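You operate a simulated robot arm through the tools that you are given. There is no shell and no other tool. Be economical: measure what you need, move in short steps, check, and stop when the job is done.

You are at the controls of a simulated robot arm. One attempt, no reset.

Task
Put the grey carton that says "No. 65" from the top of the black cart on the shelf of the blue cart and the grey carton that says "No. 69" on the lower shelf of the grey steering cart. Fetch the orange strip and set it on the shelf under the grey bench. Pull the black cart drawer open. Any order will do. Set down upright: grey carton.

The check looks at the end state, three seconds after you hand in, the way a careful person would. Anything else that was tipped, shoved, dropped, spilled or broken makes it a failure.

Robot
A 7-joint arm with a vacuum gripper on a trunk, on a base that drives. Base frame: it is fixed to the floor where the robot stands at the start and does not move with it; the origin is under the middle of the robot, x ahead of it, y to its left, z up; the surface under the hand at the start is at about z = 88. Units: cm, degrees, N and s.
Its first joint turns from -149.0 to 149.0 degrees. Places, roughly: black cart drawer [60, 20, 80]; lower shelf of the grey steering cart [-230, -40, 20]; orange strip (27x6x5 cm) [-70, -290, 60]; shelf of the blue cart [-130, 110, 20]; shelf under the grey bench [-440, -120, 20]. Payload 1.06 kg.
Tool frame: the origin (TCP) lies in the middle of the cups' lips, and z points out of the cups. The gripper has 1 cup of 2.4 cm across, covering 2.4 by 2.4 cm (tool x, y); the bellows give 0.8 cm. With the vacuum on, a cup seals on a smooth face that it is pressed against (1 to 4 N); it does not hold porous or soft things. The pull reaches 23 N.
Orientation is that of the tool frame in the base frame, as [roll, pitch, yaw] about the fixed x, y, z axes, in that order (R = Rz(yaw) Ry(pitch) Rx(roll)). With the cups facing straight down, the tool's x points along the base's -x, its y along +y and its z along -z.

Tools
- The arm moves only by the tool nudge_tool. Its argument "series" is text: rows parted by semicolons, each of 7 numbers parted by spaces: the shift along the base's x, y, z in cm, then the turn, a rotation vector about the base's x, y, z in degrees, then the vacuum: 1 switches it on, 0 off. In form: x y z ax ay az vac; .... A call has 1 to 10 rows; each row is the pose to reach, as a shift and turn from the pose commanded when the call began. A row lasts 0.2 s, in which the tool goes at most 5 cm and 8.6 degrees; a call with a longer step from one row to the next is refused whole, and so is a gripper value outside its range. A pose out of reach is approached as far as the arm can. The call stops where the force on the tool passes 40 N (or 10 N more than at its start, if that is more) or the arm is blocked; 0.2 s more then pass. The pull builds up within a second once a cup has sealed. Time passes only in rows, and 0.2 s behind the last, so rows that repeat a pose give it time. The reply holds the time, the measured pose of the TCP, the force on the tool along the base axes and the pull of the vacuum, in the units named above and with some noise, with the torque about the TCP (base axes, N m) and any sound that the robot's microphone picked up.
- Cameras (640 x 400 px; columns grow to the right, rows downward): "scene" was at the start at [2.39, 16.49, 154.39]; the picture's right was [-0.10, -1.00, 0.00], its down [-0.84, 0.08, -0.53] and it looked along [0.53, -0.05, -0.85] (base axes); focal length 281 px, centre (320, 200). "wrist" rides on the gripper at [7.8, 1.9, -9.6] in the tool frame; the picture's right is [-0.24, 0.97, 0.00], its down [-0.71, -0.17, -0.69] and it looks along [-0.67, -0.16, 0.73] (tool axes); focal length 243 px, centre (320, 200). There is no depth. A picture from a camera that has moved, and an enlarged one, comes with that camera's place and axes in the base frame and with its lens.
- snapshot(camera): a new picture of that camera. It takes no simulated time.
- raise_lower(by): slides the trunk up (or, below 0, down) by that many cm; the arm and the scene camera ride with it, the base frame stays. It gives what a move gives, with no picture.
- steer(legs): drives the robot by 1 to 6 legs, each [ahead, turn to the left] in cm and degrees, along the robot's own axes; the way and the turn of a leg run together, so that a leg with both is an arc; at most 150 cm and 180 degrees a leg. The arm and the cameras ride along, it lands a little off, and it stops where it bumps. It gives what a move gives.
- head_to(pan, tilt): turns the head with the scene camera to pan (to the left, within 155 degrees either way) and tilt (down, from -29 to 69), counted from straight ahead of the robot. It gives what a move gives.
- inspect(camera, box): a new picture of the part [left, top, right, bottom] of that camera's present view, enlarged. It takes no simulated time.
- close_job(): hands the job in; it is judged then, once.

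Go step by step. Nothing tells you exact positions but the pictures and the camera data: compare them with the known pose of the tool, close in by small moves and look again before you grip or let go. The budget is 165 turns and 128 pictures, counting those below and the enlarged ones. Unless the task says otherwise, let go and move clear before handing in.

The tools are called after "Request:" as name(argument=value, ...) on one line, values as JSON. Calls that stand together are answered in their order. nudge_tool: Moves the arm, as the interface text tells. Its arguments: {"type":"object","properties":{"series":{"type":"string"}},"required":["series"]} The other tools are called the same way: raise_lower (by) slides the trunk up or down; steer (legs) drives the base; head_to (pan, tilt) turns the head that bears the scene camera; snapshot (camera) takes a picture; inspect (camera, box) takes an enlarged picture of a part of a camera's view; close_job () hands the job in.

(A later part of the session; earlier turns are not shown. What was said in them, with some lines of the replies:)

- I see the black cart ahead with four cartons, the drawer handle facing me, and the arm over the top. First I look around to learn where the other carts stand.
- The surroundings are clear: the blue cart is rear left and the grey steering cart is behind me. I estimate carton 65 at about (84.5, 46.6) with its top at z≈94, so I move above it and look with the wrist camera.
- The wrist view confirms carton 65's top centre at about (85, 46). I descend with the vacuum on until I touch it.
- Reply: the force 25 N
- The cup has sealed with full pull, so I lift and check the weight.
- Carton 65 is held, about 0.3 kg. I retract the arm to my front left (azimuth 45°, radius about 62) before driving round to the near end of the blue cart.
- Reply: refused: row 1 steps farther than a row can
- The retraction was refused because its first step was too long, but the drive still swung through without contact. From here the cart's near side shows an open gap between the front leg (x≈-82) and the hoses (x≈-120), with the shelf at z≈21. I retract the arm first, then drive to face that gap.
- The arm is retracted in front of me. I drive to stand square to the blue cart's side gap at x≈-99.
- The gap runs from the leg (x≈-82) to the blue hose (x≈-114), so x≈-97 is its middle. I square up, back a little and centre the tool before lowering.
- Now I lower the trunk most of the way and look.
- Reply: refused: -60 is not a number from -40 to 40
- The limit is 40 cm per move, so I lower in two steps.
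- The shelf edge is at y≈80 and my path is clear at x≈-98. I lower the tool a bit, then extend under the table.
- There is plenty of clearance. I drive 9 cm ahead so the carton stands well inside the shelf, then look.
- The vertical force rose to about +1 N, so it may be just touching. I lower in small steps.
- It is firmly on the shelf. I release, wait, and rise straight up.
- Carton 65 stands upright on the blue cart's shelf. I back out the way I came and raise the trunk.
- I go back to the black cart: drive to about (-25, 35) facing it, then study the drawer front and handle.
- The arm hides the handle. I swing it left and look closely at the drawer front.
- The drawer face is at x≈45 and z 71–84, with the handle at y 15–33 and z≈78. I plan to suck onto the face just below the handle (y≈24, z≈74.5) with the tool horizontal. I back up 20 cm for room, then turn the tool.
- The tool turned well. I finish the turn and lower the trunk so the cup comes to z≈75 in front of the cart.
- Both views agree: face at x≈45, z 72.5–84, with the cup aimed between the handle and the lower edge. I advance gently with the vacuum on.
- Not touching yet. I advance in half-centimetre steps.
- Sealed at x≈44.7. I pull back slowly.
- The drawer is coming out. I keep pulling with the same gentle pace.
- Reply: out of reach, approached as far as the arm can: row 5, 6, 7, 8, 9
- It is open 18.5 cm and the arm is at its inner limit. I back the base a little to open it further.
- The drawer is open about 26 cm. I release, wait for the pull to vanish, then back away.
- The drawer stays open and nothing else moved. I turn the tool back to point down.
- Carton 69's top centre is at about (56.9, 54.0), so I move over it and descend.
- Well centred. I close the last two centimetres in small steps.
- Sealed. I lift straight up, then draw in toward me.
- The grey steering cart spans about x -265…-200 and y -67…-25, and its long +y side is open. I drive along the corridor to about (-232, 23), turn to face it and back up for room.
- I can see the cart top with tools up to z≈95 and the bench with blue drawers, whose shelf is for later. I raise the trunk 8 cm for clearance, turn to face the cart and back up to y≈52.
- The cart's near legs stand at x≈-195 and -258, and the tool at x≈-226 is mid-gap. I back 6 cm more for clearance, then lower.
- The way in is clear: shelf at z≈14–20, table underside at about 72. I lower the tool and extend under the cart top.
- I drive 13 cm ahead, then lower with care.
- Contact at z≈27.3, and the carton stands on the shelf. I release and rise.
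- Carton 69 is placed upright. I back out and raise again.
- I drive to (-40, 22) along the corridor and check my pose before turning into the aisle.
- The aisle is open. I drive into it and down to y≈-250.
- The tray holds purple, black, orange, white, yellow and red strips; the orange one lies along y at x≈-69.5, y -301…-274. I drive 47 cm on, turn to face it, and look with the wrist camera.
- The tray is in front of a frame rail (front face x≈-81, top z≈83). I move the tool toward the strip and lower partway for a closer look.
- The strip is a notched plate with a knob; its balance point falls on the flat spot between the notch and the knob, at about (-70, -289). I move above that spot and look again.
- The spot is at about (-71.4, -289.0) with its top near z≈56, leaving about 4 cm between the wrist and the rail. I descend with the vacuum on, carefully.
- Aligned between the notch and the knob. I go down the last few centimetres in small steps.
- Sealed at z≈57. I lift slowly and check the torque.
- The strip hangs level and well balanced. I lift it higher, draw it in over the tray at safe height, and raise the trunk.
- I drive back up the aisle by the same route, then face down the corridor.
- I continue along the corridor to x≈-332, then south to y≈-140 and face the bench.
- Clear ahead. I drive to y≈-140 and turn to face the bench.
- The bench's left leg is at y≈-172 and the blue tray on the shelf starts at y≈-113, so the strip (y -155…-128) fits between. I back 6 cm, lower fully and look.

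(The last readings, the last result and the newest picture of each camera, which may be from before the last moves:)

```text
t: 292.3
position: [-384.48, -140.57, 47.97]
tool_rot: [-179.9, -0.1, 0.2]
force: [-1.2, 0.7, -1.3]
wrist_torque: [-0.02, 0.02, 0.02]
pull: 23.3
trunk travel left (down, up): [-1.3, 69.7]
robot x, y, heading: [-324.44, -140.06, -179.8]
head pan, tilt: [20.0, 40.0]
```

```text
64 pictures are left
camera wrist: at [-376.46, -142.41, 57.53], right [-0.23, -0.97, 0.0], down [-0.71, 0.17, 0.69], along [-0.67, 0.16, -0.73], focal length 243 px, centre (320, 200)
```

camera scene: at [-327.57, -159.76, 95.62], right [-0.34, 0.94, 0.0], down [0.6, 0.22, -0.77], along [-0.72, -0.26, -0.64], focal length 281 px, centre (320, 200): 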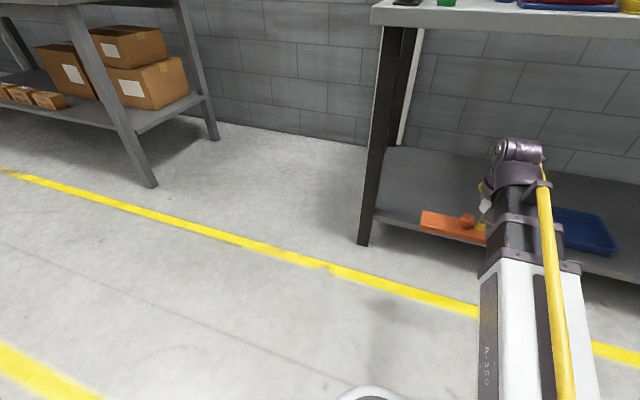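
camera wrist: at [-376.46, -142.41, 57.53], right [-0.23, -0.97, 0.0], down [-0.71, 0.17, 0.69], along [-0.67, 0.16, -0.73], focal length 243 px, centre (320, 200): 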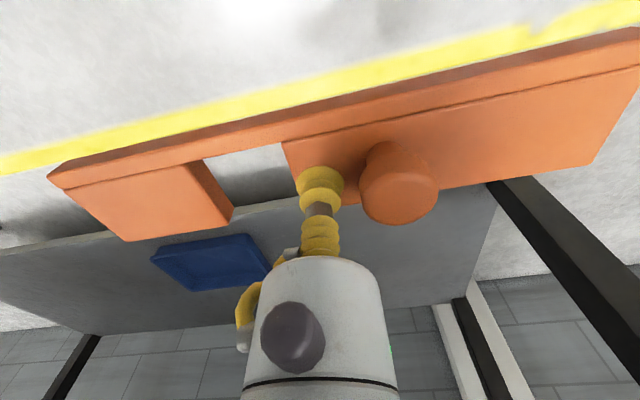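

Shelf at z≈19, with clear space over it. I lower, shift 3 cm away from the blue tray, and extend.

Request:
nudge_tool(series="0 -1 -4 0 0 0 1; 0 -2 -8 0 0 0 1; 0 -3 -11 0 0 0 1; -4 -3 -13 0 0 0 1; -8 -3 -13 0 0 0 1; -12 -3 -13 0 0 0 1; -16 -3 -13 0 0 0 1; -20 -3 -13 0 0 0 1; -24 -3 -13 0 0 0 1; -28 -3 -13 0 0 0 1")

Request:
steer(legs=[[20, 0]])

Request:
snapshot(camera="wrist")

Request:
snapshot(camera="scene")

```text
t: 294.5
position: [-412.4, -143.57, 34.42]
tool_rot: [-179.9, 0.0, 0.1]
force: [0.1, 1.2, -1.6]
wrist_torque: [0.01, 0.04, -0.02]
pull: 22.9
trunk travel left (down, up): [-1.3, 69.7]
robot x, y, heading: [-324.4, -140.03, -180.1]
head pan, tilt: [20.0, 40.0]
```

```text
t: 296.1
position: [-432.51, -143.85, 34.41]
tool_rot: [-179.8, 0.0, 0.3]
force: [-0.1, -0.6, -2.8]
wrist_torque: [0.02, 0.04, 0.03]
pull: 23.1
trunk travel left (down, up): [-1.3, 69.7]
robot x, y, heading: [-344.19, -139.77, -179.5]
head pan, tilt: [20.0, 40.0]
```

```text
63 pictures are left
camera wrist: at [-424.54, -145.8, 44.01], right [-0.23, -0.97, 0.0], down [-0.71, 0.17, 0.69], along [-0.67, 0.16, -0.73], focal length 243 px, centre (320, 200)
```

wrist: 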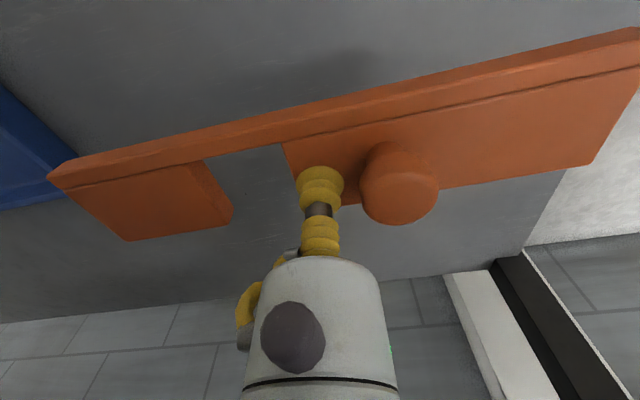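

```text
62 pictures are left
camera scene: at [-347.8, -159.81, 95.62], right [-0.35, 0.94, 0.0], down [0.6, 0.22, -0.77], along [-0.72, -0.26, -0.64], focal length 281 px, centre (320, 200)
```

scene: 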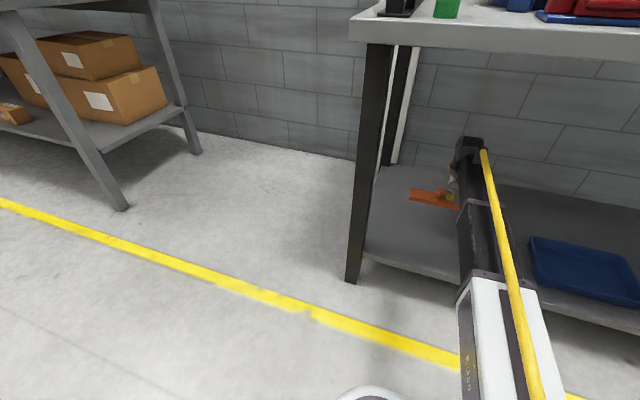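

The strip is well inside, clear of the leg and the blue tray. I lower it.

Request:
nudge_tool(series="0 0 -3 0 0 0 1; 0 0 -6 0 0 0 1; 0 0 -8 0 0 0 1; 0 0 -9 0 0 0 1; 0 0 -10 0 0 0 1; 0 0 -10 0 0 0 1")

Request:
inspect(camera="scene", box=[360, 120, 560, 245])

```text
t: 297.6
position: [-432.52, -143.93, 24.47]
tool_rot: [-179.8, 0.0, 0.2]
force: [0.5, -0.1, -1.6]
wrist_torque: [0.01, 0.0, 0.02]
pull: 23.4
trunk travel left (down, up): [-1.3, 69.7]
robot x, y, heading: [-344.22, -139.97, -179.9]
head pan, tilt: [20.0, 40.0]
```

```text
3.20 times, centred on (460, 182) of scene
camera zoom: at [-347.8, -159.81, 95.62], right [-0.35, 0.94, 0.0], down [0.6, 0.22, -0.77], along [-0.72, -0.26, -0.64], focal length 899 px, centre (-128, 256)
```

zoom: 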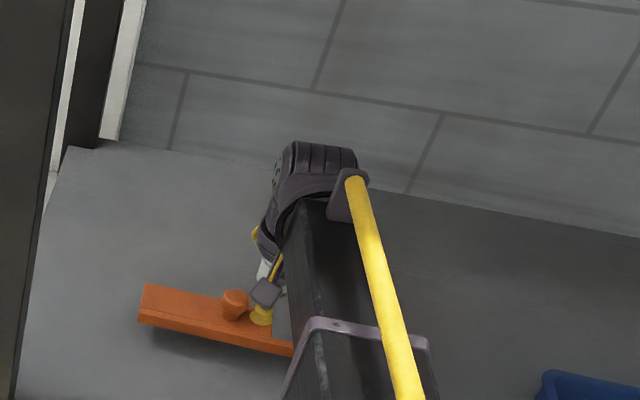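

Still about 1–2 cm above the shelf. I step down gently until contact.

Request:
nudge_tool(series="0 0 -0.5 0 0 0 1; 0 0 -1 0 0 0 1; 0 0 -1.4 0 0 0 1; 0 0 -1.4 0 0 0 1")

```text
t: 298.6
position: [-432.49, -143.95, 23.09]
tool_rot: [-179.8, 0.0, 0.3]
force: [0.4, 0.1, -1.8]
wrist_torque: [0.02, 0.03, 0.0]
pull: 23.3
trunk travel left (down, up): [-1.3, 69.7]
robot x, y, heading: [-344.54, -139.75, -179.7]
head pan, tilt: [20.0, 40.0]
```

Request:
nudge_tool(series="0 0 -0.4 0 0 0 1; 0 0 -0.8 0 0 0 1; 0 0 -1.2 0 0 0 1; 0 0 -1.2 0 0 0 1")

Request:
inspect(camera="scene", box=[360, 140, 520, 240])

```text
t: 299.6
position: [-432.51, -143.93, 21.77]
tool_rot: [-179.8, 0.1, 0.2]
force: [-0.3, 1.0, -1.8]
wrist_torque: [0.05, -0.03, -0.01]
pull: 22.7
trunk travel left (down, up): [-1.3, 69.7]
robot x, y, heading: [-344.17, -140.03, -179.8]
head pan, tilt: [20.0, 40.0]
```

```text
4.00 times, centred on (440, 190) of scene
camera zoom: at [-347.8, -159.81, 95.62], right [-0.35, 0.94, 0.0], down [0.6, 0.22, -0.77], along [-0.72, -0.26, -0.64], focal length 1124 px, centre (-160, 240)
```

zoom: 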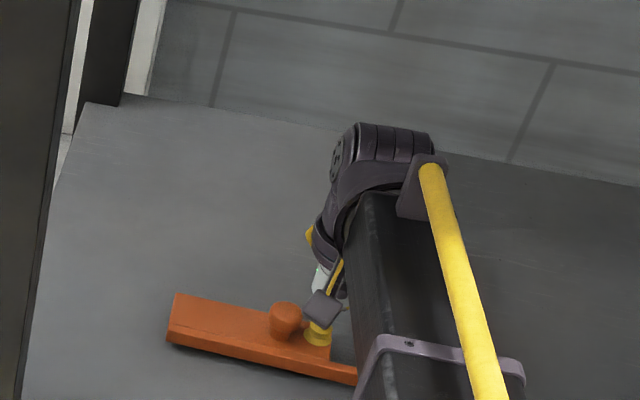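

Very close now. I continue in fine steps.

Request:
nudge_tool(series="0 0 -0.3 0 0 0 1; 0 0 -0.6 0 0 0 1; 0 0 -0.6 0 0 0 1")

```text
t: 300.4
position: [-432.54, -144.0, 21.15]
tool_rot: [-179.9, 0.0, 0.4]
force: [0.1, 0.4, -1.4]
wrist_torque: [0.02, 0.02, -0.01]
pull: 23.0
trunk travel left (down, up): [-1.3, 69.7]
robot x, y, heading: [-344.52, -139.91, -179.9]
head pan, tilt: [20.0, 40.0]
```

Request:
nudge_tool(series="0 0 -0.4 0 0 0 1; 0 0 -0.7 0 0 0 1; 0 0 -0.7 0 0 0 1")

```text
t: 301.1
position: [-432.62, -144.05, 20.57]
tool_rot: [-179.9, 0.1, 0.3]
force: [-2.7, -0.8, 7.7]
wrist_torque: [-0.04, -0.09, -0.08]
pull: 23.0
trunk travel left (down, up): [-1.3, 69.7]
robot x, y, heading: [-344.07, -140.3, -179.4]
head pan, tilt: [20.0, 40.0]
```

Contact with about 8 N: it rests on the shelf. I release and rise.

Request:
nudge_tool(series="0 0 0 0 0 0 0; 0 0 0 0 0 0 0; 0 0 0 0 0 0 0; 0 0 0 0 0 0 0; 0 0 0.2 0 0 0 0; 0 0 1 0 0 0 0; 0 0 3 0 0 0 0; 0 0 7 0 0 0 0; 0 0 11 0 0 0 0; 0 0 14 0 0 0 0")

Request:
snapshot(camera="wrist")

```text
t: 303.4
position: [-432.73, -144.25, 34.54]
tool_rot: [-179.9, -0.1, 0.3]
force: [-0.1, 0.0, -0.4]
wrist_torque: [0.02, 0.0, -0.03]
pull: 0.1
trunk travel left (down, up): [-1.3, 69.7]
robot x, y, heading: [-344.26, -139.68, -179.8]
head pan, tilt: [20.0, 40.0]
```

```text
59 pictures are left
camera wrist: at [-424.79, -146.17, 44.06], right [-0.23, -0.97, 0.0], down [-0.71, 0.17, 0.69], along [-0.67, 0.16, -0.73], focal length 243 px, centre (320, 200)
```

wrist: 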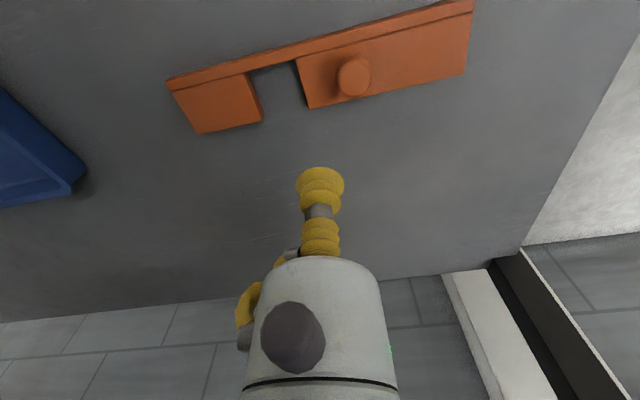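

The strip lies flat on the bench shelf. I back clear, raise, and take a last look at the other places.

Request:
steer(legs=[[-22, 0]])

Request:
nudge_tool(series="4.5 0 0 0 0 0 0; 9 0 0 0 0 0 0; 13.5 0 0 0 0 0 0; 18 0 0 0 0 0 0; 22.5 0 0 0 0 0 0; 26 0 0 0 0 0 0; 26 0 4 0 0 0 0; 26 0 8 0 0 0 0; 26 0 12 0 0 0 0")

Request:
raise_lower(by=40)

Request:
raise_lower(by=22)

Request:
snapshot(camera="scene")

Request:
head_to(pan=-150, tilt=20)

Request:
snapshot(camera="scene")

```text
t: 305.0
position: [-411.14, -144.29, 34.48]
tool_rot: [-180.0, 0.0, 0.4]
force: [-0.5, 0.4, 0.5]
wrist_torque: [0.03, 0.02, -0.03]
pull: 0.1
trunk travel left (down, up): [-1.3, 69.7]
robot x, y, heading: [-322.73, -139.63, -179.9]
head pan, tilt: [20.0, 40.0]
```

```text
t: 307.0
position: [-385.15, -144.49, 46.38]
tool_rot: [-179.9, 0.0, 0.4]
force: [-0.6, 0.5, 0.8]
wrist_torque: [0.02, -0.03, 0.01]
pull: 0.1
trunk travel left (down, up): [-1.3, 69.7]
robot x, y, heading: [-322.57, -139.77, -179.9]
head pan, tilt: [20.0, 40.0]
```

```text
t: 310.9
position: [-385.11, -144.51, 86.33]
tool_rot: [-179.9, -0.1, 0.5]
force: [0.2, 0.7, -0.2]
wrist_torque: [0.0, -0.02, -0.03]
pull: 0.1
trunk travel left (down, up): [-41.3, 29.7]
robot x, y, heading: [-322.67, -139.85, -179.6]
head pan, tilt: [20.0, 40.0]
```

```text
t: 313.2
position: [-385.15, -144.38, 108.34]
tool_rot: [-179.9, 0.0, 0.4]
force: [0.2, 0.4, 0.4]
wrist_torque: [0.01, -0.01, -0.03]
pull: 0.1
trunk travel left (down, up): [-63.3, 7.7]
robot x, y, heading: [-322.46, -139.87, -179.6]
head pan, tilt: [20.0, 40.0]
```

```text
58 pictures are left
camera scene: at [-326.13, -159.73, 157.62], right [-0.35, 0.94, 0.0], down [0.6, 0.22, -0.77], along [-0.72, -0.27, -0.64], focal length 281 px, centre (320, 200)
```

scene: 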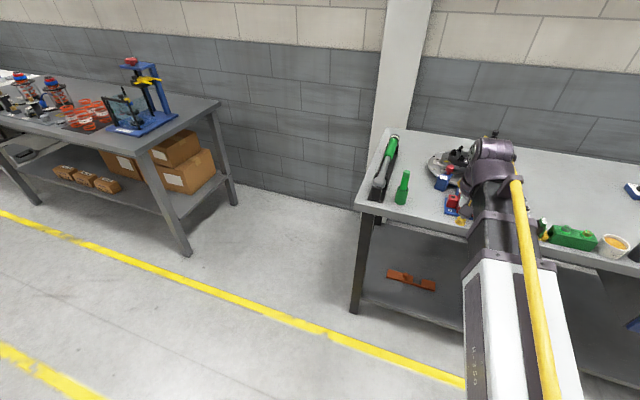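

```text
t: 315.8
position: [-385.24, -144.47, 108.45]
tool_rot: [-179.8, 0.1, 0.4]
force: [0.9, -0.3, 0.8]
wrist_torque: [0.0, -0.01, 0.02]
pull: 0.0
trunk travel left (down, up): [-63.3, 7.7]
robot x, y, heading: [-322.54, -140.12, -179.5]
head pan, tilt: [-150.0, 20.0]
```

```text
57 pictures are left
camera scene: at [-310.11, -152.08, 160.76], right [0.5, -0.86, 0.0], down [-0.3, -0.17, -0.94], along [0.81, 0.47, -0.34], focal length 281 px, centre (320, 200)
```

scene: 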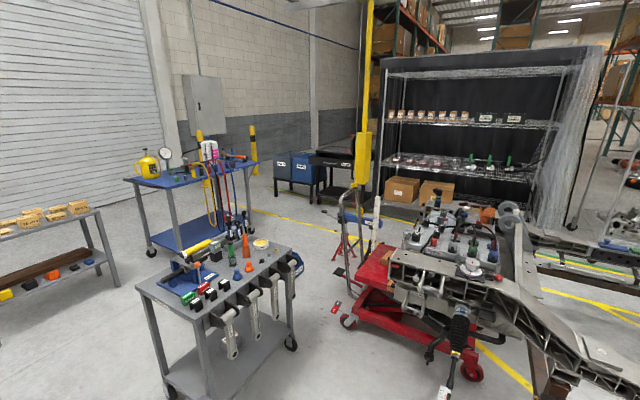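

Request:
inspect(camera="scene", box=[180, 120, 400, 260])

Request:
inspect(camera="scene", box=[260, 130, 370, 200])

```text
2.86 times, centred on (290, 190) of scene
camera zoom: at [-310.11, -152.08, 160.76], right [0.5, -0.86, 0.0], down [-0.3, -0.17, -0.94], along [0.81, 0.47, -0.34], focal length 803 px, centre (406, 229)
```

zoom: 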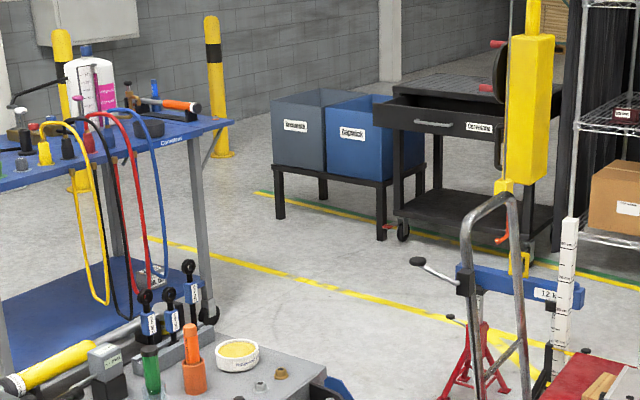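

```text
5.71 times, centred on (315, 165) of scene
camera zoom: at [-310.11, -152.08, 160.76], right [0.5, -0.86, 0.0], down [-0.3, -0.17, -0.94], along [0.81, 0.47, -0.34], focal length 1606 px, centre (349, 400)
```

zoom: 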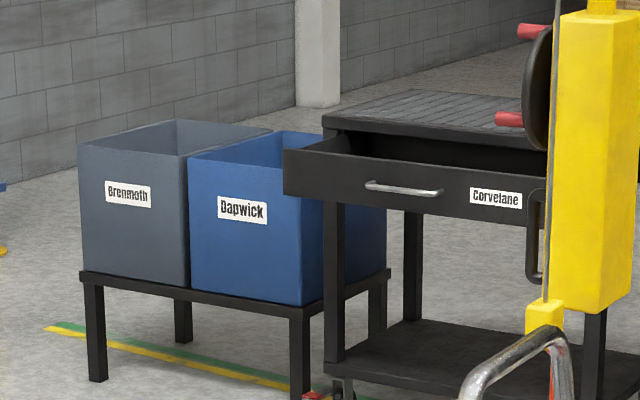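

The drawer is still open, carton 65 is on the blue cart's shelf, the strip is on the bench shelf, and nothing looks disturbed. The arm is clear, so I hand in.

Request:
close_job()

```text
The job is handed in.
```

I handed the job in with all four parts done:
- **Carton 65:** upright on the blue cart's shelf.
- **Carton 69:** upright on the lower shelf of the grey steering cart.
- **Orange strip:** flat on the shelf under the grey bench.
- **Black cart drawer:** pulled open about 26 cm.
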